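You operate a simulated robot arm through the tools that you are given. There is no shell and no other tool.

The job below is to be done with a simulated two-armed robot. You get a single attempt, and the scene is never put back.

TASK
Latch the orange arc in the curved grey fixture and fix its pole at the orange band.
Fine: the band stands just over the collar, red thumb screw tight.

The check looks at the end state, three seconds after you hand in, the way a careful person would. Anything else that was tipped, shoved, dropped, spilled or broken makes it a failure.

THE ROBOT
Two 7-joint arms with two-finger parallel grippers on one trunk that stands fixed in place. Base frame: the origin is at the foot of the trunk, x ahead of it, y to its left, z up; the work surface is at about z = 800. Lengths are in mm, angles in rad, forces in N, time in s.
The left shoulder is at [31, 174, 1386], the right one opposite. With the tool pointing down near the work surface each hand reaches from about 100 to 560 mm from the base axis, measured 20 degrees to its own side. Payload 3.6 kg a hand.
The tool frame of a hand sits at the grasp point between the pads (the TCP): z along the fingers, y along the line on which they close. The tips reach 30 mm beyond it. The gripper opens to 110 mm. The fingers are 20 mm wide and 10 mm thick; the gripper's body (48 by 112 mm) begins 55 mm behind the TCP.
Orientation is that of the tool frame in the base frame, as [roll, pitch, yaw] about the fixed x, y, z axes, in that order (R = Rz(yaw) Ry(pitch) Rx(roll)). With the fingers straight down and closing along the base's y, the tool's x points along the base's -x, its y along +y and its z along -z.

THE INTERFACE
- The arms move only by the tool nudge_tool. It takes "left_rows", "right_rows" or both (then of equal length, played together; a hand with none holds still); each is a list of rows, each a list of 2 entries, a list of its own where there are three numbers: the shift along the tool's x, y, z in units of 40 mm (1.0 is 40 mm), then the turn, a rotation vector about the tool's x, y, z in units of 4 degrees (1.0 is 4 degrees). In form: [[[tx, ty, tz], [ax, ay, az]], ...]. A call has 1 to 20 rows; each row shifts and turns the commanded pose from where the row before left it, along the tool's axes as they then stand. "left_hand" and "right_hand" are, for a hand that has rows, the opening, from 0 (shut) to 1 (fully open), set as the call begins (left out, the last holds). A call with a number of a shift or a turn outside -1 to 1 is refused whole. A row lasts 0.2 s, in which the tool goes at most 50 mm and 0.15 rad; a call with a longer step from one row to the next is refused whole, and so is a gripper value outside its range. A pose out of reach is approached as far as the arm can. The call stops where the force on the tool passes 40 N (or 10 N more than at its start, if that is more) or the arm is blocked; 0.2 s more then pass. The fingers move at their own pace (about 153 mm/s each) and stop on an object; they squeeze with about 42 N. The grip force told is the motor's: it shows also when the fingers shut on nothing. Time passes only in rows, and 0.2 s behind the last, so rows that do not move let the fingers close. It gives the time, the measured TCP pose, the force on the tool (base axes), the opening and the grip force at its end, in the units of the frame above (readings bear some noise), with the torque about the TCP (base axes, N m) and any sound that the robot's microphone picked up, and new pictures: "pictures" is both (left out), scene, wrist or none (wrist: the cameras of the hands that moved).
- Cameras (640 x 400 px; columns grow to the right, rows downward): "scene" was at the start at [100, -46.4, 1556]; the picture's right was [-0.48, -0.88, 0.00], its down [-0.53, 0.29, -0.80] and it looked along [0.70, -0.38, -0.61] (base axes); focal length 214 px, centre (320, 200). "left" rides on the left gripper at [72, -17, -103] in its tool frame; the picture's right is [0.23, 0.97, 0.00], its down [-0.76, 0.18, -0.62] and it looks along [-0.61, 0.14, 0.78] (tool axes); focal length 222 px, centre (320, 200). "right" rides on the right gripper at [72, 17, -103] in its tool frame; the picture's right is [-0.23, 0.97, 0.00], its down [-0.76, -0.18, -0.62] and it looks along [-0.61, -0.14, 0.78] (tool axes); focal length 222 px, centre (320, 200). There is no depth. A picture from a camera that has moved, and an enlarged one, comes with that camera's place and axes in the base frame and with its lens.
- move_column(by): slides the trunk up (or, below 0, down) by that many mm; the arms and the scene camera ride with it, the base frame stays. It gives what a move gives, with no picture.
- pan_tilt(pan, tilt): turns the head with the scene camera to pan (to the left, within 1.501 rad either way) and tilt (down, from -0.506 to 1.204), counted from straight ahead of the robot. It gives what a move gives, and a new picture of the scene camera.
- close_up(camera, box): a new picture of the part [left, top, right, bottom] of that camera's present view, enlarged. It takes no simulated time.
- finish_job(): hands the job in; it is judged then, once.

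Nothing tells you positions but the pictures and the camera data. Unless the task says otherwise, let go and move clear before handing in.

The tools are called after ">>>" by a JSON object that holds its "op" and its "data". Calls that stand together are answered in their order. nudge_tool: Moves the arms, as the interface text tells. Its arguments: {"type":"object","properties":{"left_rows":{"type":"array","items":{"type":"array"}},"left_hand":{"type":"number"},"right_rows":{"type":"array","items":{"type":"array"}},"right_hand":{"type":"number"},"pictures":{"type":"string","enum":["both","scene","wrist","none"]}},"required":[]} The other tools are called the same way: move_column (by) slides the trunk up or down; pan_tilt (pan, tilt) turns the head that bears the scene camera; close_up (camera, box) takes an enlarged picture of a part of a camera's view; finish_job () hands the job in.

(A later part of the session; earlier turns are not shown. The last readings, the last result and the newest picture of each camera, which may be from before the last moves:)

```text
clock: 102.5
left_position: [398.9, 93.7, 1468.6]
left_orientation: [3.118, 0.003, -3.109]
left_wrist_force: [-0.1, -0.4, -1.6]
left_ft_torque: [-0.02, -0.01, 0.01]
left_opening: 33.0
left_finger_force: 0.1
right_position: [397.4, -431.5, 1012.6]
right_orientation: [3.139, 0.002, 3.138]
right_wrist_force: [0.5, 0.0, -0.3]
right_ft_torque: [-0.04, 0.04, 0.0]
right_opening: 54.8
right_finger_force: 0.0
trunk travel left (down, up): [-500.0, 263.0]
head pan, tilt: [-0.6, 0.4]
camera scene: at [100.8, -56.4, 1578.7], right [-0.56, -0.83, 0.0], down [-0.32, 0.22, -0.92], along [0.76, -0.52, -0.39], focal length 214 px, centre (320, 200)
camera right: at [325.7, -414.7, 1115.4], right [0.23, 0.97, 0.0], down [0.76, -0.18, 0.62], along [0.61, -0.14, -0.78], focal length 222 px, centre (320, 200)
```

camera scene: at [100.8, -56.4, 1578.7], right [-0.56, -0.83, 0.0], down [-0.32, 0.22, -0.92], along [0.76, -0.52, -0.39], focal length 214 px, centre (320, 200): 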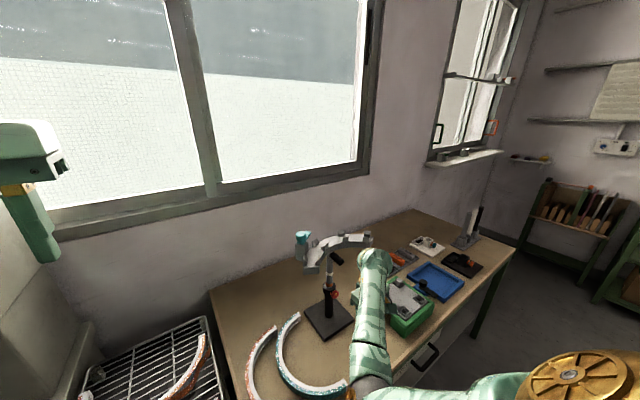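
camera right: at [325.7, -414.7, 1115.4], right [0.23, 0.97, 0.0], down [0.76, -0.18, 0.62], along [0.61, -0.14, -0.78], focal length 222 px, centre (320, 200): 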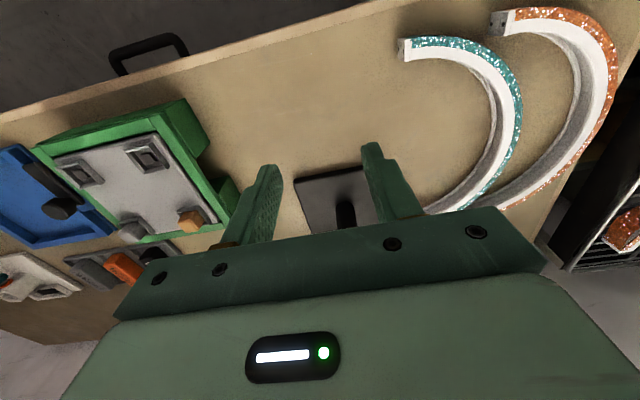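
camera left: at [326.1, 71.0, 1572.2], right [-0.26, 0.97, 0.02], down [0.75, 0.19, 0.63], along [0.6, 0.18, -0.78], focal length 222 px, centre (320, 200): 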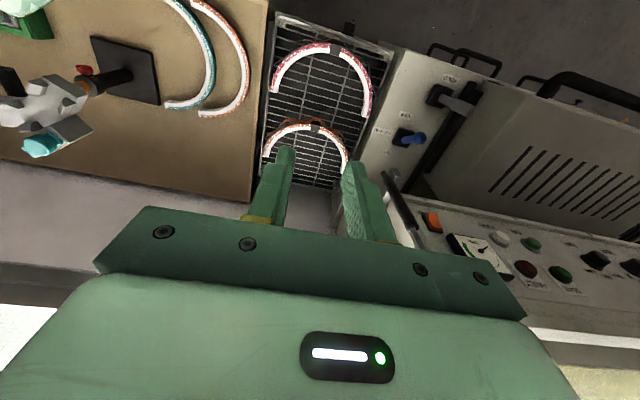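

>>> {"op": "nudge_tool", "data": {"right_rows": [[[0, 0.88, 0], [0, 0, 0]], [[0, 0.88, 0], [0, 0, 0]], [[0, 0.88, 0], [0, 0, 0]], [[0, 0.88, 0], [0, 0, 0]], [[0, 0.88, 0], [0, 0, 0]], [[0, 0.88, 0], [0, 0, 0]], [[0.4, 0.88, 0], [0, 0, 0]]], "pictures": "both"}}

```text
clock: 103.5
left_position: [398.8, 95.4, 1468.2]
left_orientation: [3.117, 0.003, -3.107]
left_wrist_force: [0.3, -0.3, 0.0]
left_ft_torque: [-0.04, -0.03, 0.0]
left_opening: 33.0
left_finger_force: 0.0
right_position: [469.2, -315.1, 1105.4]
right_orientation: [-3.092, 0.217, 3.104]
right_wrist_force: [-0.3, 0.2, 0.0]
right_ft_torque: [0.01, 0.0, 0.02]
right_opening: 55.1
right_finger_force: 0.0
trunk travel left (down, up): [-500.0, 263.0]
head pan, tilt: [-0.6, 0.4]
stopped in row 5 (right hand): the arm was blocked; the commanded pose is now the measured one
camera scene: at [100.8, -54.9, 1578.7], right [-0.56, -0.83, 0.0], down [-0.32, 0.22, -0.92], along [0.76, -0.52, -0.39], focal length 214 px, centre (320, 200)
camera right: at [375.8, -289.8, 1188.0], right [0.27, 0.96, 0.0], down [0.6, -0.17, 0.78], along [0.75, -0.21, -0.62], focal length 222 px, centre (320, 200)
```

scene: 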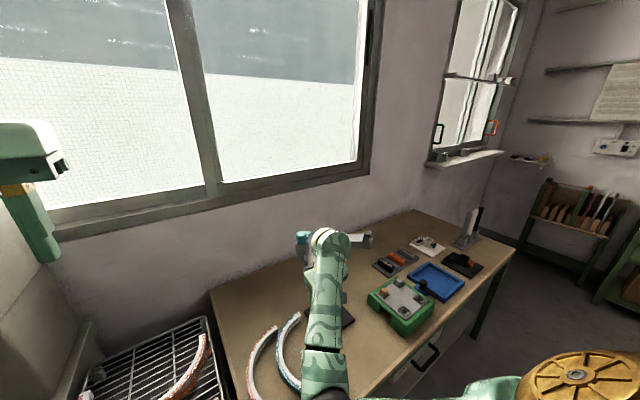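
right: 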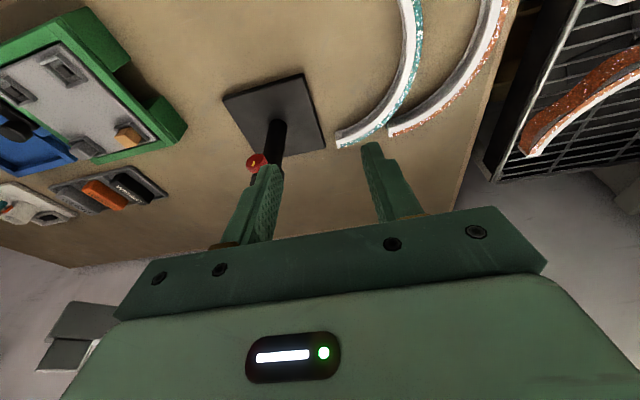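

The arm was blocked, and the hand ended up near the fixture's left end. I'll check closely that nothing is touching.

>>> {"op": "close_up", "data": {"camera": "scene", "box": [260, 200, 420, 400]}}

>>> {"op": "close_up", "data": {"camera": "left", "box": [0, 0, 320, 200]}}

```text
2.00 times, centred on (340, 300) of scene
camera zoom: at [100.8, -54.9, 1578.7], right [-0.56, -0.83, 0.0], down [-0.32, 0.22, -0.92], along [0.76, -0.52, -0.39], focal length 429 px, centre (280, 0)
```

zoom: 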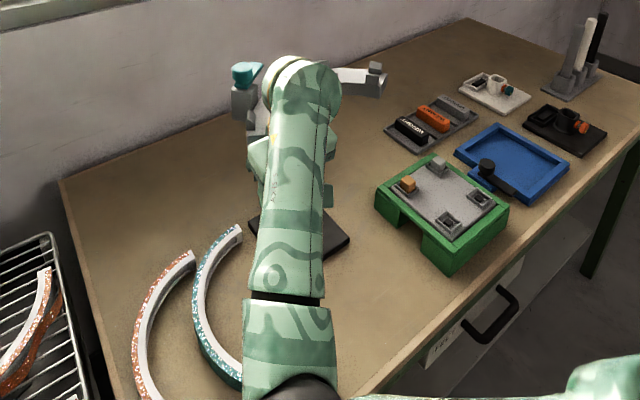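

```text
2.00 times, centred on (160, 100) of left
camera zoom: at [326.8, 73.4, 1572.2], right [-0.26, 0.97, 0.02], down [0.75, 0.19, 0.63], along [0.6, 0.18, -0.78], focal length 444 px, centre (640, 400)
```

zoom: 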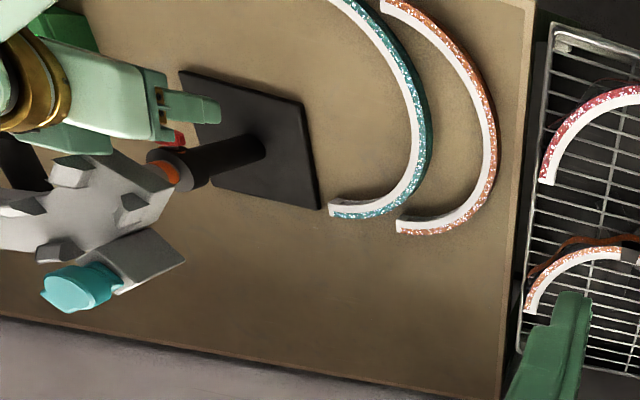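

The gripper is beside the channel end with a small gap, and the fixture looks undisturbed. I'll back away straight toward the robot first.

>>> {"op": "nudge_tool", "data": {"right_rows": [[[0.4, 0, 0], [0, 0, 0]], [[0.6, 0, 0], [0, 0, 0]], [[0.6, 0, 0], [0, 0, 0]], [[0, 0, 0], [0, 0, 0]]], "pictures": "both"}}

```text
clock: 104.5
left_position: [398.9, 93.7, 1468.1]
left_orientation: [3.119, 0.004, -3.108]
left_wrist_force: [0.2, 0.4, 0.7]
left_ft_torque: [-0.02, -0.03, -0.01]
left_opening: 33.2
left_finger_force: 0.1
right_position: [444.3, -340.7, 1156.9]
right_orientation: [-3.047, 0.376, 3.085]
right_wrist_force: [-0.5, -0.6, -0.3]
right_ft_torque: [0.04, 0.01, 0.0]
right_opening: 54.6
right_finger_force: 0.1
trunk travel left (down, up): [-500.0, 263.0]
head pan, tilt: [-0.6, 0.4]
stopped in row 4 (right hand): the arm was blocked; the commanded pose is now the measured one
camera scene: at [100.5, -56.9, 1578.7], right [-0.56, -0.83, 0.0], down [-0.32, 0.22, -0.92], along [0.76, -0.52, -0.39], focal length 214 px, centre (320, 200)
camera right: at [341.2, -308.4, 1223.4], right [0.3, 0.95, 0.0], down [0.47, -0.15, 0.87], along [0.83, -0.26, -0.49], focal length 222 px, centre (320, 200)
```

scene: 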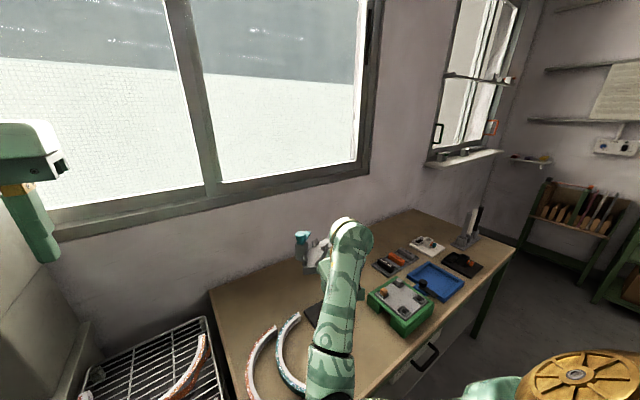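
right: 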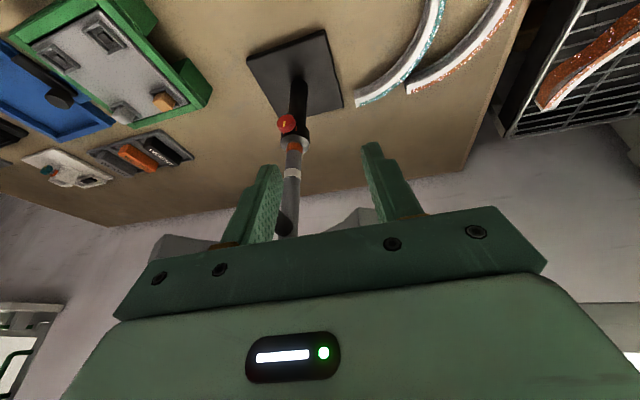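

The arm is in a poor low-elbow posture. I'll raise the trunk fully so that the hand is well below the shoulder and clear above the fixture; there I can swing the elbow up.

>>> {"op": "move_column", "data": {"by": 263}}

>>> {"op": "pan_tilt", "data": {"pan": -0.6, "tilt": 0.7}}

```text
clock: 107.2
left_position: [398.5, 92.0, 1731.8]
left_orientation: [3.116, 0.004, -3.109]
left_wrist_force: [0.1, -0.2, -0.5]
left_ft_torque: [0.03, -0.04, -0.01]
left_opening: 33.1
left_finger_force: 0.0
right_position: [441.5, -356.5, 1422.1]
right_orientation: [-3.019, 0.381, 3.07]
right_wrist_force: [-0.1, 0.0, -0.2]
right_ft_torque: [0.03, -0.02, -0.01]
right_opening: 54.9
right_finger_force: 0.0
trunk travel left (down, up): [-763.0, 0.0]
head pan, tilt: [-0.6, 0.4]
```

```text
clock: 108.0
left_position: [398.1, 93.9, 1731.2]
left_orientation: [3.116, 0.004, -3.111]
left_wrist_force: [0.2, -0.3, 0.1]
left_ft_torque: [0.02, -0.02, -0.02]
left_opening: 32.8
left_finger_force: 0.1
right_position: [442.8, -353.8, 1423.9]
right_orientation: [-3.022, 0.382, 3.072]
right_wrist_force: [-0.1, 0.1, 0.5]
right_ft_torque: [-0.02, -0.01, -0.03]
right_opening: 55.0
right_finger_force: 0.1
trunk travel left (down, up): [-763.0, 0.0]
head pan, tilt: [-0.6, 0.7]
camera scene: at [80.9, -52.6, 1815.2], right [-0.56, -0.83, 0.0], down [-0.53, 0.36, -0.77], along [0.63, -0.43, -0.64], focal length 214 px, centre (320, 200)
```

scene: 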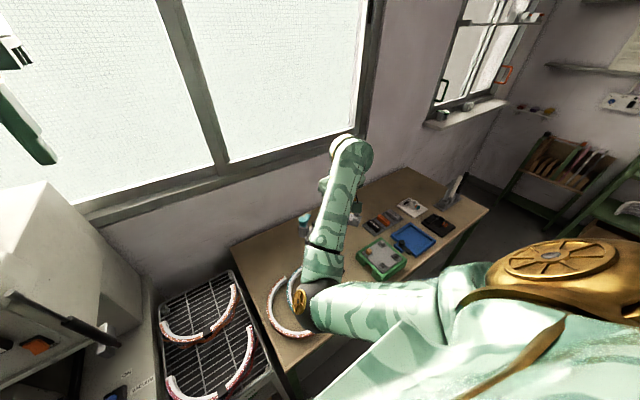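

>>> {"op": "nudge_tool", "data": {"right_rows": [[[0, -0.15, 0], [0, -1, 0]], [[0, -0.15, 0], [0, -1, 0]], [[0, -0.15, 0], [0, -1, 0]], [[0, -0.15, 0], [0, -1, 0]], [[0, -0.15, 0], [0, -1, 0]], [[0, -0.15, 0], [0, -1, 0]], [[0, -0.15, 0], [0, -1, 0]], [[0, -0.15, 0], [0, -1, 0]], [[0, -0.15, 0], [0, -1, 0]], [[0, -0.15, 0], [0, -1, 0]], [[0, -0.15, 0], [0, -1, 0]], [[0, -0.15, 0], [0, -1, 0]], [[0, -0.1, 0], [0, -1, 0]], [[0, 0, 0], [0, -1, 0]], [[0, 0, 0], [0, -1, 0]], [[0, 0, 0], [0, -1, 0]], [[0, 0, 0], [0, -1, 0]]], "pictures": "both"}}

```text
clock: 111.8
left_position: [398.3, 93.4, 1731.2]
left_orientation: [3.117, 0.004, -3.109]
left_wrist_force: [-0.1, -0.2, 0.1]
left_ft_torque: [0.0, -0.03, 0.01]
left_opening: 33.0
left_finger_force: 0.1
right_position: [434.4, -451.6, 1463.1]
right_orientation: [-2.707, 1.132, -2.892]
right_wrist_force: [-1.3, 0.5, -0.3]
right_ft_torque: [-0.01, 0.0, 0.03]
right_opening: 54.8
right_finger_force: 0.2
right hand out of reach, approached as far as the arm can: row 11, 12, 13, 14, 15, 16, 17
trunk travel left (down, up): [-763.0, 0.0]
head pan, tilt: [-0.6, 0.7]
stopped in row 17 (right hand): the arm was blocked; the commanded pose is now the measured one
camera scene: at [80.6, -52.7, 1815.1], right [-0.56, -0.83, 0.0], down [-0.53, 0.36, -0.76], along [0.63, -0.43, -0.64], focal length 214 px, centre (320, 200)
camera right: at [314.4, -422.4, 1434.4], right [0.23, 0.97, 0.03], down [-0.27, 0.03, 0.96], along [0.93, -0.23, 0.27], focal length 222 px, centre (320, 200)
```

scene: 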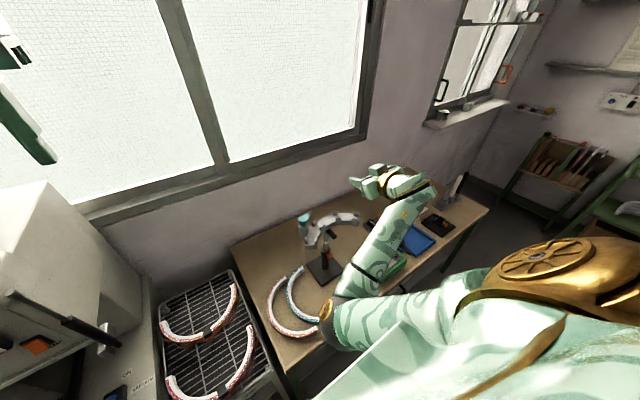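
right: 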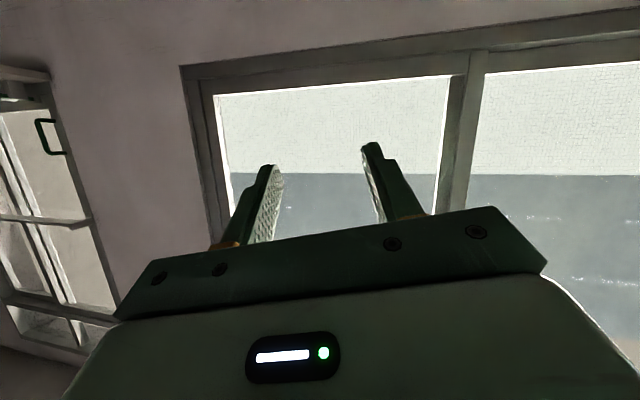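

The elbow is still trapped low. I'll raise the hand back to the known good starting posture (tool down, high), then redo the sequence that put the elbow up.

>>> {"op": "nudge_tool", "data": {"right_rows": [[[-0.41, 0, -0.19], [0, 1, 0]], [[-0.41, 0, -0.19], [0, 1, 0]], [[-0.38, 0, -0.245], [0, 1, 0]], [[-0.38, 0, -0.245], [0, 1, 0]], [[-0.34, 0, -0.295], [0, 1, 0]], [[-0.34, 0, -0.295], [0, 1, 0]], [[-0.295, 0, -0.34], [0, 1, 0]], [[-0.295, 0, -0.34], [0, 1, 0]], [[-0.245, 0, -0.377], [0, 1, 0]], [[-0.245, 0, -0.377], [0, 1, 0]], [[-0.19, 0, -0.41], [0, 1, 0]], [[-0.19, 0, -0.41], [0, 1, 0]], [[-0.13, 0, -0.43], [0, 1, 0]], [[-0.13, 0, -0.43], [0, 1, 0]], [[-0.07, 0, -0.44], [0, 1, 0]], [[-0.07, 0, -0.44], [0, 1, 0]]], "pictures": "both"}}

```text
clock: 115.2
left_position: [398.5, 94.1, 1731.8]
left_orientation: [3.117, 0.002, -3.108]
left_wrist_force: [0.0, 0.5, 0.0]
left_ft_torque: [-0.02, 0.0, 0.02]
left_opening: 33.1
left_finger_force: 0.1
right_position: [443.8, -398.1, 1746.1]
right_orientation: [-2.968, 0.046, 3.006]
right_wrist_force: [-0.2, -0.6, 0.3]
right_ft_torque: [0.0, -0.05, 0.0]
right_opening: 54.8
right_finger_force: 0.1
trunk travel left (down, up): [-763.0, 0.0]
head pan, tilt: [-0.6, 0.7]
camera scene: at [80.5, -52.4, 1815.1], right [-0.56, -0.83, 0.0], down [-0.53, 0.36, -0.76], along [0.63, -0.43, -0.64], focal length 214 px, centre (320, 200)
camera right: at [372.8, -355.1, 1841.0], right [0.36, 0.92, -0.16], down [0.72, -0.17, 0.68], along [0.6, -0.36, -0.72], focal length 222 px, centre (320, 200)
```

scene: 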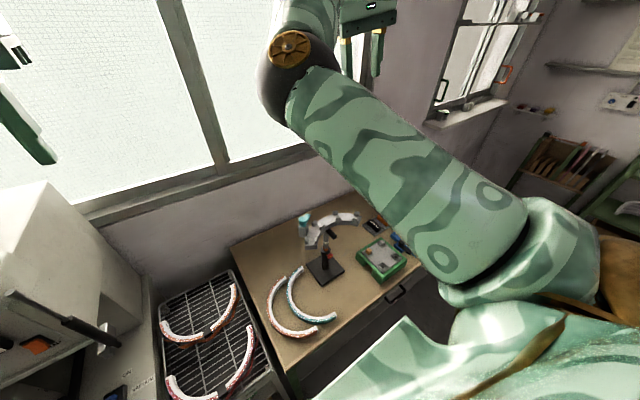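
right: 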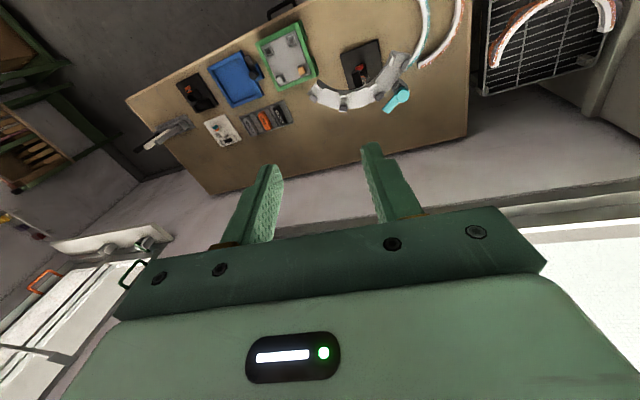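

The starting posture is restored, with the elbow up. I'll square up the hand and then repeat the earlier sequence of tilting while descending, which ended with the elbow up and right.

>>> {"op": "nudge_tool", "data": {"right_rows": [[[0.1, -0.27, 0], [0.83, 0.22, -0.65]], [[0, -0.27, 0.3], [0.83, 0.22, -0.65]], [[-0.1, -0.27, 0.6], [0.83, 0.22, -0.65]], [[-0.1, 0, 0.6], [0, 0, 0]], [[-0.05, 0, 0.5], [0, 0, 0]], [[0, 0, 0], [0, -1, 0]], [[0, 0, 0], [0, -1, 0]], [[0, 0, 0], [0, -1, 0]], [[0, 0, 0], [0, -1, 0]], [[0, 0, 0], [0, -1, 0]], [[0, 0, 0], [0, -1, 0]], [[0, 0, 0], [0, -1, 0]]], "pictures": "scene"}}

```text
clock: 117.8
left_position: [398.5, 93.1, 1731.4]
left_orientation: [3.117, 0.004, -3.108]
left_wrist_force: [0.8, -0.3, 0.2]
left_ft_torque: [0.03, -0.04, 0.02]
left_opening: 32.8
left_finger_force: 0.1
right_position: [444.5, -454.9, 1676.2]
right_orientation: [-2.756, 0.426, -2.977]
right_wrist_force: [0.5, -0.4, 0.0]
right_ft_torque: [0.01, 0.01, 0.03]
right_opening: 54.9
right_finger_force: 0.1
trunk travel left (down, up): [-763.0, 0.0]
head pan, tilt: [-0.6, 0.7]
camera scene: at [80.5, -52.8, 1815.1], right [-0.56, -0.83, 0.0], down [-0.53, 0.36, -0.76], along [0.63, -0.43, -0.64], focal length 214 px, centre (320, 200)
```

scene: 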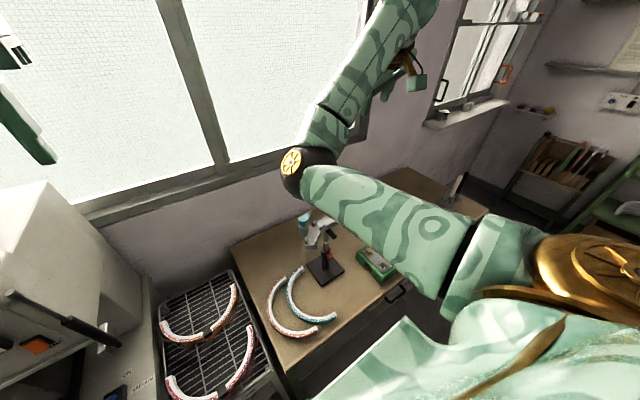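

>>> {"op": "nudge_tool", "data": {"right_rows": [[[0, 0.1, 0], [-0.76, 0, 0.36]], [[0, 0.1, 0], [-0.76, 0, 0.36]], [[0, 0.1, 0], [-0.76, 0, 0.36]], [[0, 0.1, 0], [-0.76, 0, 0.36]], [[0, 0.1, 0], [-0.76, 0, 0.36]], [[0, 0.1, 0], [-0.76, 0, 0.36]]], "pictures": "scene"}}

```text
clock: 119.2
left_position: [398.2, 93.2, 1732.2]
left_orientation: [3.117, 0.002, -3.108]
left_wrist_force: [-0.2, -0.4, 0.4]
left_ft_torque: [0.02, -0.01, -0.02]
left_opening: 32.9
left_finger_force: 0.0
right_position: [444.7, -432.5, 1670.5]
right_orientation: [3.135, 0.453, 3.139]
right_wrist_force: [-0.4, -0.1, 0.1]
right_ft_torque: [-0.01, 0.02, -0.05]
right_opening: 54.9
right_finger_force: 0.0
trunk travel left (down, up): [-763.0, 0.0]
head pan, tilt: [-0.6, 0.7]
camera scene: at [80.6, -52.6, 1815.1], right [-0.56, -0.83, 0.0], down [-0.53, 0.36, -0.76], along [0.63, -0.43, -0.64], focal length 214 px, centre (320, 200)
```

scene: 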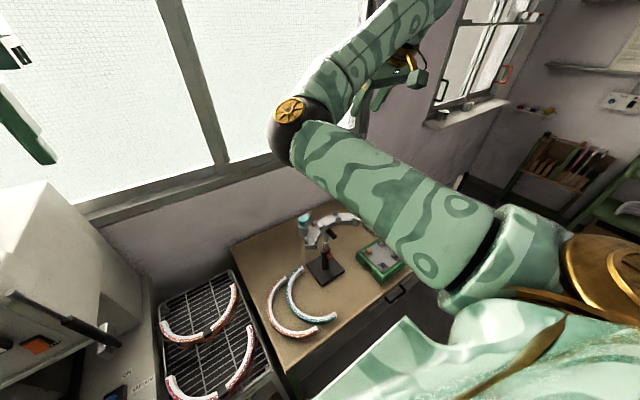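

Orientation is square again. I'll run the tilt-and-descend sequence.

>>> {"op": "nudge_tool", "data": {"right_rows": [[[0.142, 0, 0.275], [0, -1, 0]], [[0.161, 0, 0.265], [0, -1, 0]], [[0.179, 0, 0.253], [0, -1, 0]], [[0.196, 0, 0.24], [0, -1, 0]], [[0.213, 0, 0.226], [0, -1, 0]], [[0.228, 0, 0.21], [0, -1, 0]], [[0.242, 0, 0.194], [0, -1, 0]], [[0.255, 0, 0.176], [0, -1, 0]], [[0.273, 0, 0.161], [0, -1, 0]], [[0.283, 0, 0.142], [0, -1, 0]], [[0.293, 0, 0.122], [0, -1, 0]], [[0.3, 0, 0.101], [0, -1, 0]], [[0.307, 0, 0.08], [0, -1, 0]], [[0.312, 0, 0.058], [0, -1, 0]], [[0.315, 0, 0.036], [0, -1, 0]], [[0.317, 0, 0.014], [0, -1, 0]]], "pictures": "scene"}}

```text
clock: 122.5
left_position: [399.6, 93.0, 1731.6]
left_orientation: [3.118, 0.003, -3.109]
left_wrist_force: [-0.4, -0.2, 0.3]
left_ft_torque: [-0.03, 0.01, -0.02]
left_opening: 33.0
left_finger_force: 0.1
right_position: [439.9, -432.4, 1470.3]
right_orientation: [1.531, 1.568, 1.532]
right_wrist_force: [0.4, 0.0, -0.3]
right_ft_torque: [0.01, 0.04, 0.03]
right_opening: 55.0
right_finger_force: 0.0
trunk travel left (down, up): [-763.0, 0.0]
head pan, tilt: [-0.6, 0.7]
camera scene: at [81.0, -52.9, 1815.1], right [-0.56, -0.83, 0.0], down [-0.53, 0.36, -0.76], along [0.63, -0.43, -0.64], focal length 214 px, centre (320, 200)
```

scene: 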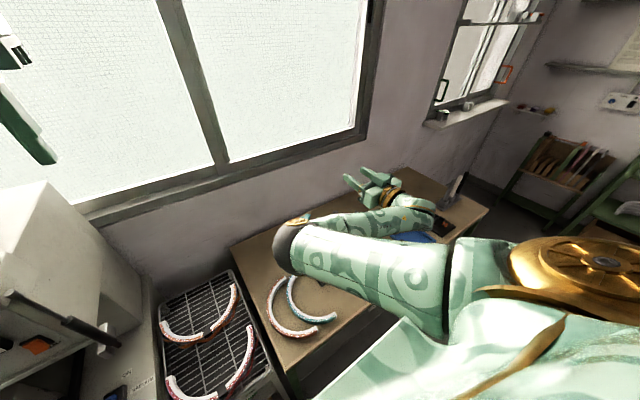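

>>> {"op": "nudge_tool", "data": {"right_rows": [[[0, 0, 0], [0, 0, 1]], [[0, 0, 0], [0, 0, 1]], [[0, 0, 0], [0, 0, 1]], [[0, 0, 0], [0, 0, 1]], [[0, 0, 0], [0, 0, 1]], [[0, 0, 0], [0, 0, 1]], [[0, 0, 0], [0, 0, 1]], [[0, 0, 0], [0, 0, 1]], [[0, 0, 0], [0, 0, 1]], [[0, 0, 0], [0, 0, 1]]], "pictures": "scene"}}

```text
clock: 124.8
left_position: [398.2, 95.6, 1732.1]
left_orientation: [3.118, 0.003, -3.108]
left_wrist_force: [-0.1, 0.6, -1.1]
left_ft_torque: [0.0, -0.02, -0.01]
left_opening: 33.0
left_finger_force: 0.0
right_position: [439.3, -430.9, 1471.0]
right_orientation: [1.573, 0.867, 1.572]
right_wrist_force: [0.1, 0.1, 0.2]
right_ft_torque: [-0.01, 0.02, -0.03]
right_opening: 55.1
right_finger_force: 0.0
trunk travel left (down, up): [-763.0, 0.0]
head pan, tilt: [-0.6, 0.7]
camera scene: at [80.7, -52.7, 1815.1], right [-0.56, -0.83, 0.0], down [-0.53, 0.36, -0.76], along [0.63, -0.43, -0.64], focal length 214 px, centre (320, 200)
```

scene: 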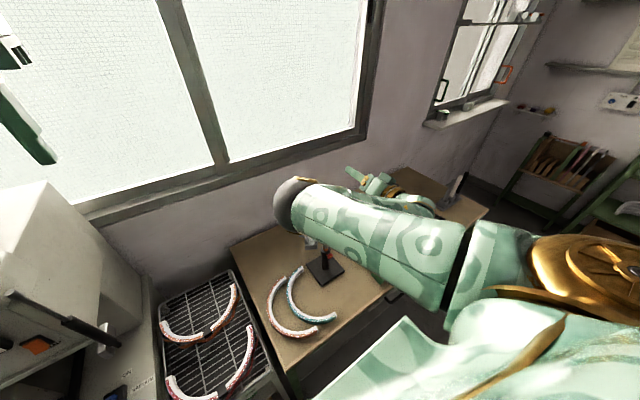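

The elbow is rising with the roll. I'll continue.

>>> {"op": "nudge_tool", "data": {"right_rows": [[[0, 0, 0], [0, 0, 1]], [[0, 0, 0], [0, 0, 1]], [[0, 0, 0], [0, 0, 1]], [[0, 0, 0], [0, 0, 1]], [[0, 0, 0], [0, 0, 1]], [[0, 0, 0], [0, 0, 1]], [[0, 0, 0], [0, 0, 1]], [[0, 0, 0], [0, 0, 1]], [[0, 0, 0], [0, 0, 1]], [[0, 0, 0], [0, 0, 1]], [[0, 0, 0], [0, 0, 1]], [[0, 0, 0], [0, 0, 1]]], "pictures": "scene"}}

```text
clock: 127.3
left_position: [398.7, 93.1, 1731.5]
left_orientation: [3.116, 0.003, -3.108]
left_wrist_force: [-0.2, 0.5, 0.2]
left_ft_torque: [0.0, 0.03, -0.01]
left_opening: 33.0
left_finger_force: 0.0
right_position: [438.9, -431.4, 1470.7]
right_orientation: [1.573, 0.03, 1.572]
right_wrist_force: [-0.2, 0.2, -0.4]
right_ft_torque: [0.04, 0.0, 0.0]
right_opening: 55.0
right_finger_force: 0.2
trunk travel left (down, up): [-763.0, 0.0]
head pan, tilt: [-0.6, 0.7]
camera scene: at [80.7, -52.9, 1815.1], right [-0.56, -0.83, 0.0], down [-0.53, 0.36, -0.76], along [0.63, -0.43, -0.64], focal length 214 px, centre (320, 200)
```

scene: 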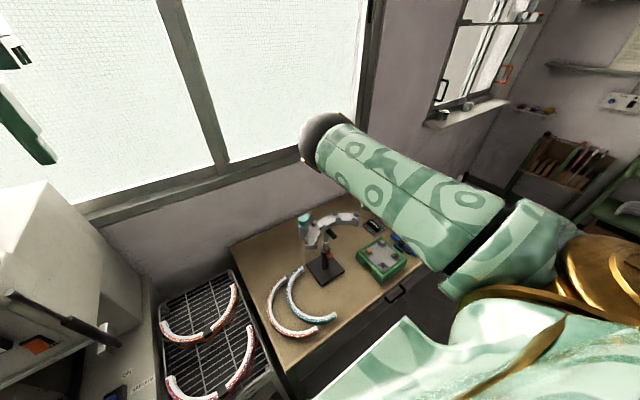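

The elbow is now up. I'll tilt the hand down while descending, keeping the wrist below the shoulder so the elbow stays up.

>>> {"op": "nudge_tool", "data": {"right_rows": [[[0, -0.3, -0.045], [1, 0, 0]], [[0, -0.3, -0.045], [1, 0, 0]], [[0, -0.303, -0.003], [1, 0, 0]], [[0, -0.303, -0.003], [1, 0, 0]], [[0, -0.301, 0.04], [1, 0, 0]], [[0, -0.301, 0.04], [1, 0, 0]], [[0, -0.292, 0.081], [1, 0, 0]], [[0, -0.292, 0.081], [1, 0, 0]], [[0, -0.278, 0.121], [1, 0, 0]], [[0, -0.278, 0.121], [1, 0, 0]]], "pictures": "scene"}}

```text
clock: 129.6
left_position: [398.6, 94.5, 1730.7]
left_orientation: [3.118, 0.004, -3.109]
left_wrist_force: [-0.7, 0.5, 0.4]
left_ft_torque: [0.0, -0.03, -0.02]
left_opening: 33.1
left_finger_force: 0.1
right_position: [417.0, -434.7, 1350.8]
right_orientation: [2.269, 0.03, 1.57]
right_wrist_force: [-0.2, 0.4, -0.1]
right_ft_torque: [-0.01, -0.01, 0.0]
right_opening: 55.1
right_finger_force: 0.0
trunk travel left (down, up): [-763.0, 0.0]
head pan, tilt: [-0.6, 0.7]
camera scene: at [80.9, -52.5, 1815.1], right [-0.56, -0.83, 0.0], down [-0.53, 0.36, -0.76], along [0.63, -0.43, -0.64], focal length 214 px, centre (320, 200)
```

scene: 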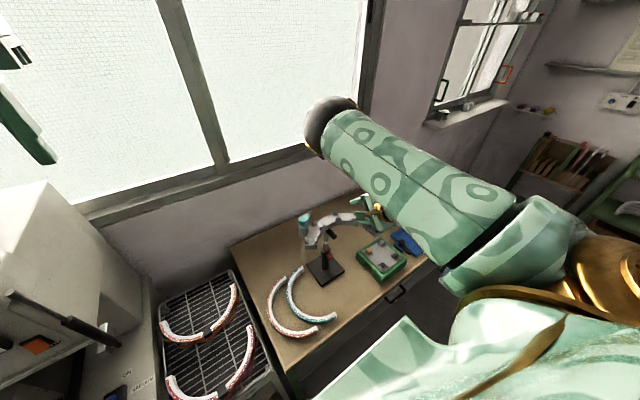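

The elbow is staying up. I'll continue to tool-down.

>>> {"op": "nudge_tool", "data": {"right_rows": [[[0, -0.259, 0.158], [1, 0, 0]], [[0, -0.259, 0.158], [1, 0, 0]], [[0, -0.234, 0.193], [1, 0, 0]], [[0, -0.234, 0.193], [1, 0, 0]], [[0, -0.205, 0.224], [1, 0, 0]], [[0, -0.205, 0.224], [1, 0, 0]], [[0, -0.172, 0.25], [1, 0, 0]], [[0, -0.172, 0.25], [1, 0, 0]], [[0, -0.136, 0.271], [1, 0, 0]], [[0, -0.136, 0.271], [1, 0, 0]], [[0, -0.096, 0.288], [1, 0, 0]], [[0, -0.096, 0.288], [1, 0, 0]], [[0, -0.055, 0.298], [0.5, 0, 0]]], "pictures": "both"}}

```text
clock: 132.3
left_position: [398.3, 93.5, 1732.4]
left_orientation: [3.117, 0.002, -3.109]
left_wrist_force: [0.4, -0.5, -0.2]
left_ft_torque: [0.01, -0.02, 0.01]
left_opening: 33.0
left_finger_force: 0.1
right_position: [392.0, -438.4, 1208.2]
right_orientation: [3.108, 0.031, 1.57]
right_wrist_force: [0.2, 0.2, 0.4]
right_ft_torque: [-0.02, 0.06, 0.04]
right_opening: 55.2
right_finger_force: 0.0
right hand out of reach, approached as far as the arm can: row 13
trunk travel left (down, up): [-763.0, 0.0]
head pan, tilt: [-0.6, 0.7]
camera scene: at [80.7, -52.5, 1815.1], right [-0.56, -0.83, 0.0], down [-0.53, 0.36, -0.76], along [0.63, -0.43, -0.64], focal length 214 px, centre (320, 200)
camera right: at [404.5, -364.6, 1309.2], right [0.97, -0.23, 0.04], down [-0.2, -0.74, 0.64], along [-0.12, -0.63, -0.77], focal length 222 px, centre (320, 200)
```

scene: 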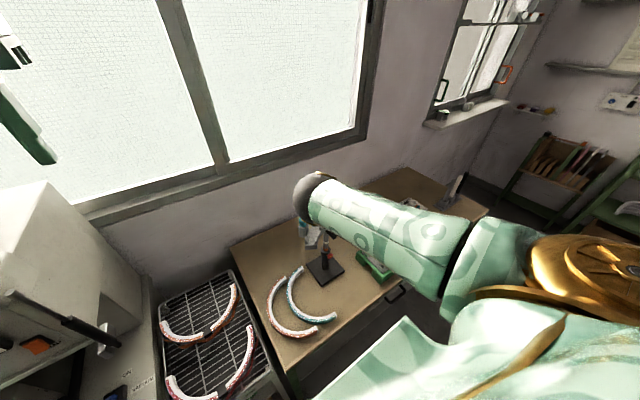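
right: 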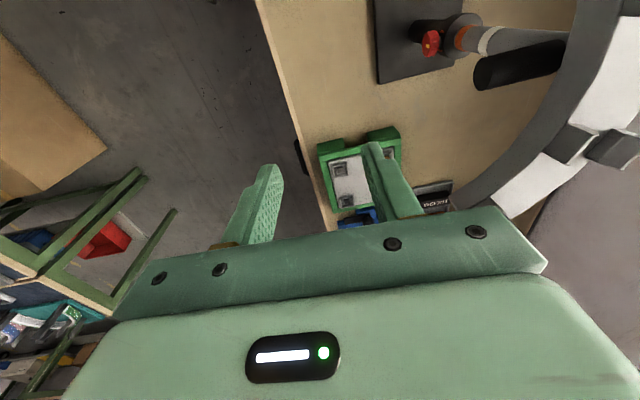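

Tool-down with the elbow up and forward. Now I'll yaw the hand gradually toward the orientation needed for the pick and watch the elbow.

>>> {"op": "nudge_tool", "data": {"right_rows": [[[0, 0, 0], [0, 0, -1]], [[0, 0, 0], [0, 0, -1]], [[0, 0, 0], [0, 0, -1]], [[0, 0, 0], [0, 0, -1]], [[0, 0, 0], [0, 0, -1]], [[0, 0, 0], [0, 0, -1]], [[0, 0, 0], [0, 0, -1]], [[0, 0, 0], [0, 0, -1]], [[0, 0, 0], [0, 0, -1]], [[0, 0, 0], [0, 0, -1]], [[0, 0, 0], [0, 0, -1]], [[0, 0, 0], [0, 0, -1]]], "pictures": "both"}}

```text
clock: 134.9
left_position: [397.6, 92.8, 1731.4]
left_orientation: [3.117, 0.003, -3.108]
left_wrist_force: [-0.2, 1.1, 0.0]
left_ft_torque: [-0.01, -0.01, -0.01]
left_opening: 32.8
left_finger_force: 0.1
right_position: [390.8, -439.3, 1207.5]
right_orientation: [-3.12, 0.021, 2.411]
right_wrist_force: [0.3, 0.6, 0.2]
right_ft_torque: [-0.02, 0.01, 0.03]
right_opening: 55.0
right_finger_force: 0.2
trunk travel left (down, up): [-763.0, 0.0]
head pan, tilt: [-0.6, 0.7]
camera scene: at [80.7, -52.6, 1815.1], right [-0.56, -0.83, 0.0], down [-0.53, 0.36, -0.76], along [0.63, -0.43, -0.64], focal length 214 px, centre (320, 200)
camera right: at [347.9, -375.8, 1309.4], right [0.82, 0.57, -0.02], down [0.45, -0.62, 0.64], along [0.36, -0.54, -0.77], focal length 222 px, centre (320, 200)
```

scene: 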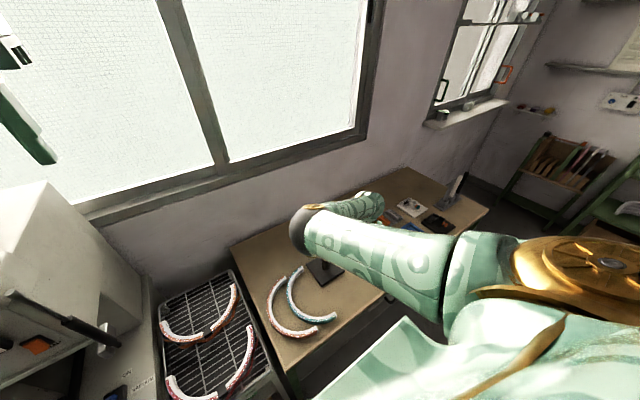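
right: 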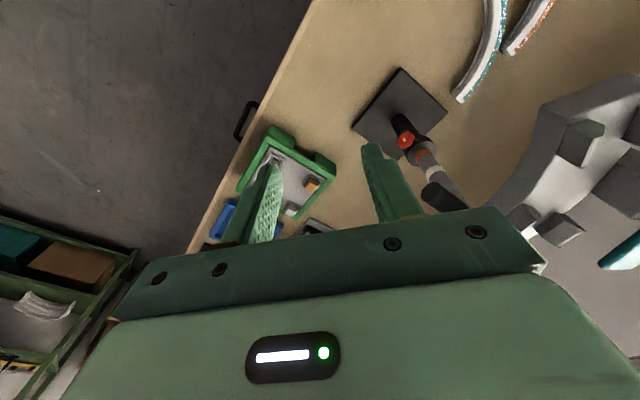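

The elbow couples with yaw but stays about level on the left side. I'll make room for it by moving the left arm far out to the left.

>>> {"op": "nudge_tool", "data": {"left_rows": [[[0.2, 0.9, 0], [0, 0, 0]], [[0.2, 0.9, 0], [0, 0, 0]], [[0.2, 0.9, 0], [0, 0, 0]], [[0.2, 0.9, 0], [0, 0, 0]], [[0.2, 0.9, 0], [0, 0, 0]], [[0.2, 0.9, 0], [0, 0, 0]], [[0.2, 0.9, 0], [0, 0, 0]], [[0, 0.5, 0], [0, 0, 0]]], "pictures": "both"}}

>>> {"op": "pan_tilt", "data": {"pan": 0.5, "tilt": 0.6}}

```text
clock: 136.8
left_position: [329.8, 273.9, 1706.7]
left_orientation: [3.115, 0.01, -3.109]
left_wrist_force: [-7.8, -10.0, 19.2]
left_ft_torque: [1.49, -0.86, 0.14]
left_opening: 33.1
left_finger_force: 0.1
left hand out of reach, approached as far as the arm can: row 4, 5, 6, 7, 8
right_position: [387.2, -443.7, 1208.0]
right_orientation: [-3.122, 0.021, 2.408]
right_wrist_force: [0.2, 0.4, -0.3]
right_ft_torque: [-0.02, -0.02, 0.0]
right_opening: 54.9
right_finger_force: 0.1
trunk travel left (down, up): [-763.0, 0.0]
head pan, tilt: [-0.6, 0.7]
camera scene: at [76.1, -58.8, 1815.3], right [-0.57, -0.82, 0.0], down [-0.53, 0.37, -0.76], along [0.63, -0.43, -0.64], focal length 214 px, centre (320, 200)
camera left: at [257.2, 250.3, 1809.5], right [-0.26, 0.97, 0.02], down [0.75, 0.18, 0.63], along [0.61, 0.18, -0.77], focal length 222 px, centre (320, 200)
```

scene: 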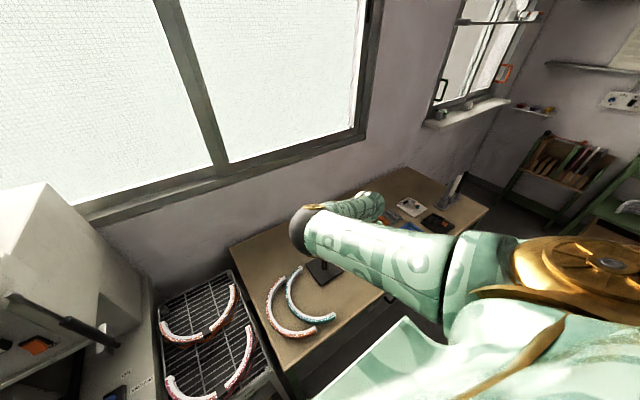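
left: 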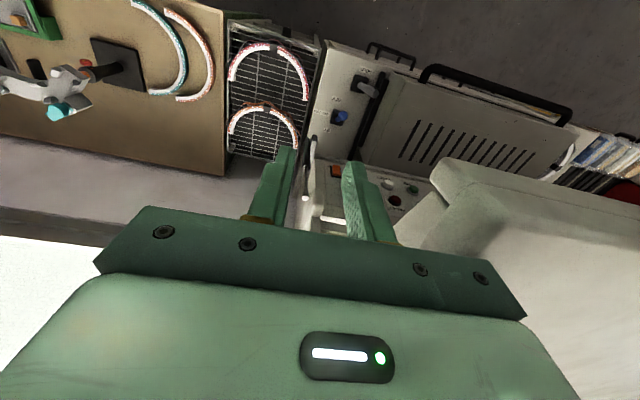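

```text
clock: 138.1
left_position: [331.2, 275.7, 1703.5]
left_orientation: [3.115, 0.006, -3.109]
left_wrist_force: [-7.2, -5.3, 16.9]
left_ft_torque: [1.03, -0.75, 0.2]
left_opening: 33.0
left_finger_force: 0.1
right_position: [387.6, -441.4, 1209.1]
right_orientation: [-3.12, 0.021, 2.411]
right_wrist_force: [-0.4, -0.3, -1.1]
right_ft_torque: [-0.01, 0.0, 0.0]
right_opening: 54.9
right_finger_force: 0.0
trunk travel left (down, up): [-763.0, 0.0]
head pan, tilt: [0.499, 0.6]
camera scene: at [84.0, 34.6, 1824.1], right [0.48, -0.88, 0.0], down [-0.49, -0.27, -0.83], along [0.73, 0.4, -0.56], focal length 214 px, centre (320, 200)
```

scene: 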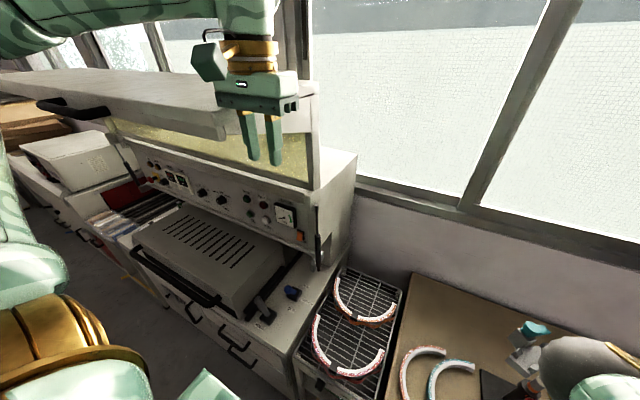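

The left hand has run up against the edge of the machine's raised lid. I'll back it off right away.

>>> {"op": "nudge_tool", "data": {"left_rows": [[[0, -0.9, -0.3], [0, 0, 0]], [[0, -0.9, -0.3], [0, 0, 0]], [[0, -0.9, 0], [0, 0, 0]], [[0, -0.9, 0], [0, 0, 0]], [[0, -0.9, 0], [0, 0, 0]]], "pictures": "both"}}

```text
clock: 139.3
left_position: [340.1, 94.2, 1724.1]
left_orientation: [3.115, 0.002, -3.107]
left_wrist_force: [0.3, -0.3, 0.6]
left_ft_torque: [0.04, -0.03, 0.01]
left_opening: 33.0
left_finger_force: 0.0
right_position: [390.2, -442.0, 1208.2]
right_orientation: [-3.119, 0.019, 2.41]
right_wrist_force: [-0.1, -0.9, -0.4]
right_ft_torque: [0.01, 0.0, 0.0]
right_opening: 54.9
right_finger_force: 0.0
trunk travel left (down, up): [-763.0, 0.0]
head pan, tilt: [0.499, 0.6]
camera scene: at [88.6, 33.9, 1823.8], right [0.48, -0.88, 0.0], down [-0.5, -0.27, -0.83], along [0.72, 0.4, -0.56], focal length 214 px, centre (320, 200)
camera left: at [268.0, 72.0, 1827.4], right [-0.26, 0.97, 0.02], down [0.75, 0.19, 0.63], along [0.6, 0.18, -0.78], focal length 222 px, centre (320, 200)
```

scene: 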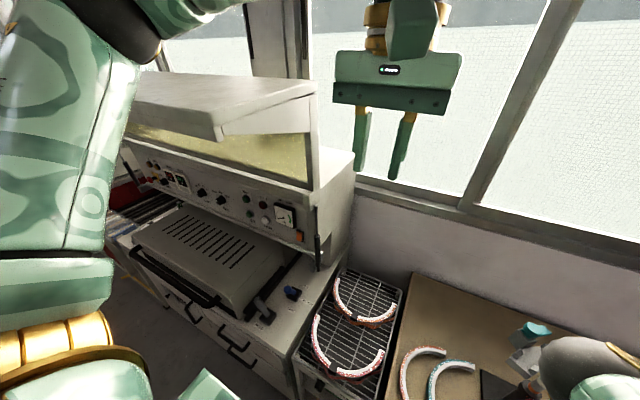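
left: 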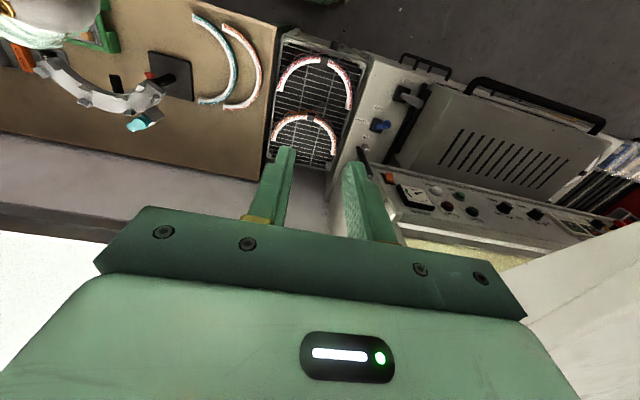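

The lid is unchanged. I'll leave the left hand there and pump the right elbow upward instead, by yawing the other way.

>>> {"op": "nudge_tool", "data": {"right_rows": [[[0, 0, 0], [0, 0, 1]], [[0, 0, 0], [0, 0, 1]], [[0, 0, 0], [0, 0, 1]], [[0, 0, 0], [0, 0, 1]], [[0, 0, 0], [0, 0, 1]], [[0, 0, 0], [0, 0, 1]], [[0, 0, 0], [0, 0, 1]], [[0, 0, 0], [0, 0, 1]], [[0, 0, 0], [0, 0, 1]], [[0, 0, 0], [0, 0, 1]], [[0, 0, 0], [0, 0, 1]], [[0, 0, 0], [0, 0, 1]], [[0, 0, 0], [0, 0, 1]], [[0, 0, 0], [0, 0, 1]], [[0, 0, 0], [0, 0, 1]], [[0, 0, 0], [0, 0, 1]], [[0, 0, 0], [0, 0, 1]], [[0, 0, 0], [0, 0, 1]]], "pictures": "none"}}

>>> {"op": "pan_tilt", "data": {"pan": -0.6, "tilt": 0.7}}

```text
clock: 143.1
left_position: [339.2, 99.1, 1723.0]
left_orientation: [3.117, 0.004, -3.108]
left_wrist_force: [0.8, -0.3, -0.9]
left_ft_torque: [-0.03, -0.01, 0.01]
left_opening: 32.8
left_finger_force: 0.0
right_position: [378.4, -434.9, 1218.4]
right_orientation: [3.137, 0.027, 1.506]
right_wrist_force: [0.3, 0.4, 0.4]
right_ft_torque: [0.04, -0.02, 0.0]
right_opening: 54.8
right_finger_force: 0.0
right hand out of reach, approached as far as the arm can: row 13, 14, 15, 16, 17, 18
trunk travel left (down, up): [-763.0, 0.0]
head pan, tilt: [0.499, 0.6]
```

```text
clock: 144.4
left_position: [340.1, 98.9, 1724.5]
left_orientation: [3.118, 0.003, -3.109]
left_wrist_force: [0.6, 0.5, 0.4]
left_ft_torque: [-0.01, -0.05, 0.01]
left_opening: 32.9
left_finger_force: 0.1
right_position: [377.8, -435.0, 1219.3]
right_orientation: [3.139, 0.027, 1.505]
right_wrist_force: [0.0, -0.2, 0.1]
right_ft_torque: [-0.02, -0.05, 0.03]
right_opening: 54.9
right_finger_force: 0.2
trunk travel left (down, up): [-763.0, 0.0]
head pan, tilt: [-0.6, 0.7]
camera scene: at [80.8, -52.5, 1815.1], right [-0.56, -0.83, 0.0], down [-0.53, 0.36, -0.76], along [0.63, -0.43, -0.64], focal length 214 px, centre (320, 200)
```

scene: 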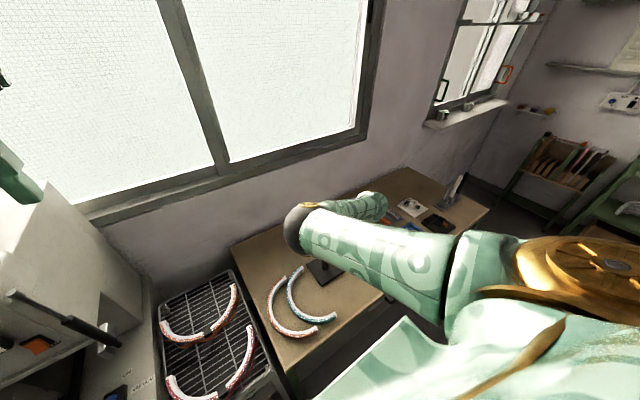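

Yaw alone reaches a wrist limit at about -92°. I'll tilt the hand back to horizontal, roll it further there (which lifts the elbow), and then come down again.

>>> {"op": "nudge_tool", "data": {"right_rows": [[[0, 0.045, -0.3], [-1, 0, 0]], [[0, 0.045, -0.3], [-1, 0, 0]], [[0, 0.086, -0.291], [-1, 0, 0]], [[0, 0.086, -0.291], [-1, 0, 0]], [[0, 0.126, -0.276], [-1, 0, 0]], [[0, 0.126, -0.276], [-1, 0, 0]], [[0, 0.163, -0.256], [-1, 0, 0]], [[0, 0.163, -0.256], [-1, 0, 0]], [[0, 0.197, -0.23], [-1, 0, 0]], [[0, 0.197, -0.23], [-1, 0, 0]], [[0, 0.227, -0.2], [-1, 0, 0]], [[0, 0.227, -0.2], [-1, 0, 0]], [[0, 0.253, -0.167], [-1, 0, 0]], [[0, 0.253, -0.167], [-1, 0, 0]], [[0, 0.274, -0.13], [-1, 0, 0]], [[0, 0.274, -0.13], [-1, 0, 0]], [[0, 0.289, -0.091], [-1, 0, 0]], [[0, 0.289, -0.091], [-1, 0, 0]], [[0, 0.299, -0.05], [-1, 0, 0]], [[0, 0.299, -0.05], [-1, 0, 0]]], "pictures": "scene"}}

```text
clock: 148.6
left_position: [338.8, 98.1, 1724.9]
left_orientation: [3.116, 0.004, -3.108]
left_wrist_force: [-1.0, 0.6, -0.6]
left_ft_torque: [0.0, -0.02, 0.0]
left_opening: 32.9
left_finger_force: 0.0
right_position: [405.1, -429.7, 1461.1]
right_orientation: [1.74, 0.028, 1.507]
right_wrist_force: [0.0, 0.5, 0.6]
right_ft_torque: [0.02, -0.03, 0.0]
right_opening: 54.9
right_finger_force: 0.0
trunk travel left (down, up): [-763.0, 0.0]
head pan, tilt: [-0.6, 0.7]
camera scene: at [80.7, -52.6, 1815.1], right [-0.56, -0.83, 0.0], down [-0.53, 0.36, -0.76], along [0.63, -0.43, -0.64], focal length 214 px, centre (320, 200)
```

scene: 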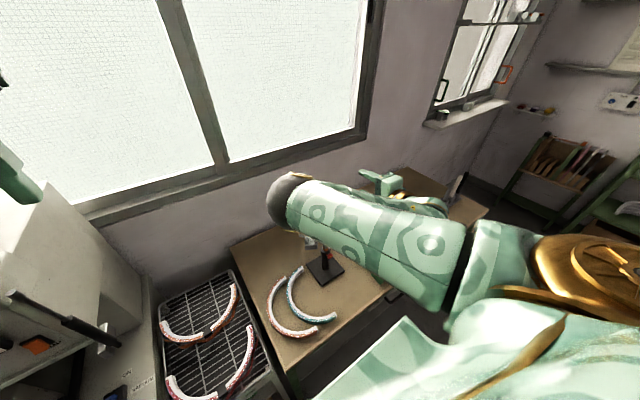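

>>> {"op": "nudge_tool", "data": {"right_rows": [[[0, 0, 0], [-1, 0, 1]], [[0, 0, 0], [-1, 0, 1]], [[0, 0, 0], [-0.5, 0, 1]], [[0, 0, 0], [0, 0, 1]], [[0, 0, 0], [0, 0, 1]], [[0, 0, 0], [0, 0, 1]], [[0, 0, 0], [0, 0, 1]], [[0, 0, 0], [0, 0, 1]], [[0, 0, 0], [0, 0, 1]], [[0, 0, 0], [0, 0, 1]], [[0, 0, 0], [0, 0, 1]], [[0, 0, 0], [0, 0, 1]], [[0, 0, 0], [0, 0, 1]], [[0, 0, 0], [0, 0, 1]], [[0, 0, 0], [0, 0, 1]], [[0, 0, 0], [0, 0, 1]]], "pictures": "scene"}}

```text
clock: 152.0
left_position: [340.1, 99.0, 1723.3]
left_orientation: [3.117, 0.004, -3.107]
left_wrist_force: [-0.1, 0.0, 0.3]
left_ft_torque: [0.01, 0.01, 0.0]
left_opening: 32.8
left_finger_force: 0.0
right_position: [405.8, -429.3, 1458.7]
right_orientation: [1.563, -1.092, 1.499]
right_wrist_force: [0.7, -0.3, 0.5]
right_ft_torque: [0.02, -0.01, 0.01]
right_opening: 55.1
right_finger_force: 0.1
trunk travel left (down, up): [-763.0, 0.0]
head pan, tilt: [-0.6, 0.7]
camera scene: at [80.7, -52.5, 1815.1], right [-0.56, -0.83, 0.0], down [-0.53, 0.36, -0.76], along [0.63, -0.43, -0.64], focal length 214 px, centre (320, 200)
```

scene: 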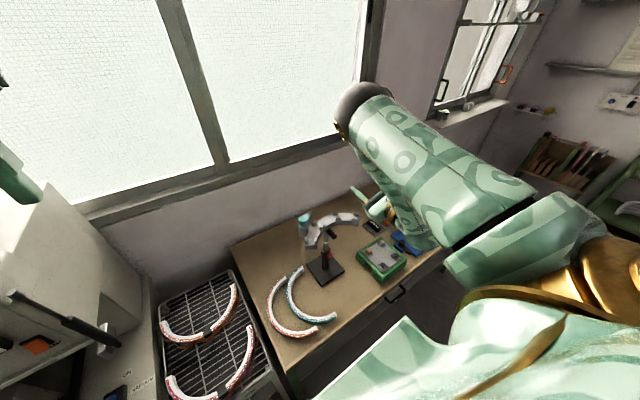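

The elbow is now well up and to the right. I'll roll the wrist back (earlier this left the elbow in place).

>>> {"op": "nudge_tool", "data": {"right_rows": [[[0, 0, 0], [0, 0, -1]], [[0, 0, 0], [0, 0, -1]], [[0, 0, 0], [0, 0, -1]], [[0, 0, 0], [0, 0, -1]], [[0, 0, 0], [0, 0, -1]], [[0, 0, 0], [0, 0, -1]], [[0, 0, 0], [0, 0, -1]], [[0, 0, 0], [0, 0, -1]], [[0, 0, 0], [0, 0, -1]], [[0, 0, 0], [0, 0, -1]], [[0, 0, 0], [0, 0, -1]], [[0, 0, 0], [0, 0, -1]], [[0, 0, 0], [0, 0, -1]], [[0, 0, 0], [0, 0, -1]], [[0, 0, 0], [0, 0, -1]], [[0, 0, 0], [0, 0, -1]], [[0, 0, 0], [0, 0, -1]], [[0, 0, 0], [0, 0, -1]], [[0, 0, 0], [0, 0, -1]], [[0, 0, 0], [0, 0, -1]]], "pictures": "none"}}

>>> {"op": "nudge_tool", "data": {"right_rows": [[[0, 0, 0], [0, 0, -1]], [[0, 0, 0], [0, 0, -1]], [[0, 0, 0], [0, 0, -1]], [[0, 0, 0], [0, 0, -1]], [[0, 0, 0], [0, 0, -1]], [[0, 0, 0], [0, 0, -1]], [[0, 0, 0], [0, 0, -1]], [[0, 0, 0], [0, 0, -1]], [[0, 0, 0], [0, 0, -1]], [[0, 0, 0], [0, 0, -1]], [[0, 0, 0], [0, 0, -1]], [[0, 0, 0], [0, 0, -1]], [[0, 0, 0], [0, 0, -1]], [[0, 0, 0], [0, 0, -1]], [[0, 0, 0], [0, 0, -1]], [[0, 0, 0], [0, 0, -1]], [[0, 0, 0], [0, 0, -1]], [[0, 0, 0], [0, 0, -1]]], "pictures": "scene"}}

```text
clock: 156.2
left_position: [339.6, 100.2, 1724.1]
left_orientation: [3.117, 0.003, -3.108]
left_wrist_force: [0.4, -0.2, 0.2]
left_ft_torque: [-0.02, 0.0, 0.01]
left_opening: 32.7
left_finger_force: 0.1
right_position: [405.4, -429.7, 1459.9]
right_orientation: [1.568, 0.308, 1.489]
right_wrist_force: [-0.3, 0.1, 0.0]
right_ft_torque: [0.01, -0.01, -0.02]
right_opening: 55.0
right_finger_force: 0.1
trunk travel left (down, up): [-763.0, 0.0]
head pan, tilt: [-0.6, 0.7]
```

```text
clock: 160.0
left_position: [339.7, 98.9, 1723.6]
left_orientation: [3.116, 0.004, -3.109]
left_wrist_force: [-0.3, -0.5, -0.4]
left_ft_torque: [-0.02, -0.01, 0.01]
left_opening: 33.0
left_finger_force: 0.1
right_position: [404.1, -430.1, 1460.4]
right_orientation: [0.907, 1.563, 0.828]
right_wrist_force: [0.3, -0.8, 0.2]
right_ft_torque: [0.0, -0.01, -0.04]
right_opening: 54.8
right_finger_force: 0.1
trunk travel left (down, up): [-763.0, 0.0]
head pan, tilt: [-0.6, 0.7]
camera scene: at [80.7, -52.4, 1815.1], right [-0.56, -0.83, 0.0], down [-0.53, 0.36, -0.76], along [0.63, -0.43, -0.64], focal length 214 px, centre (320, 200)
```

scene: 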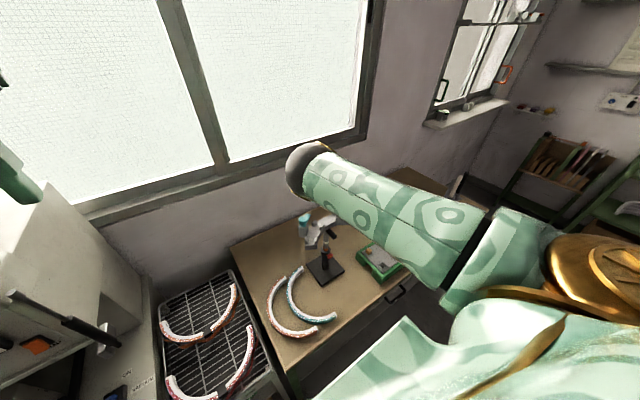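

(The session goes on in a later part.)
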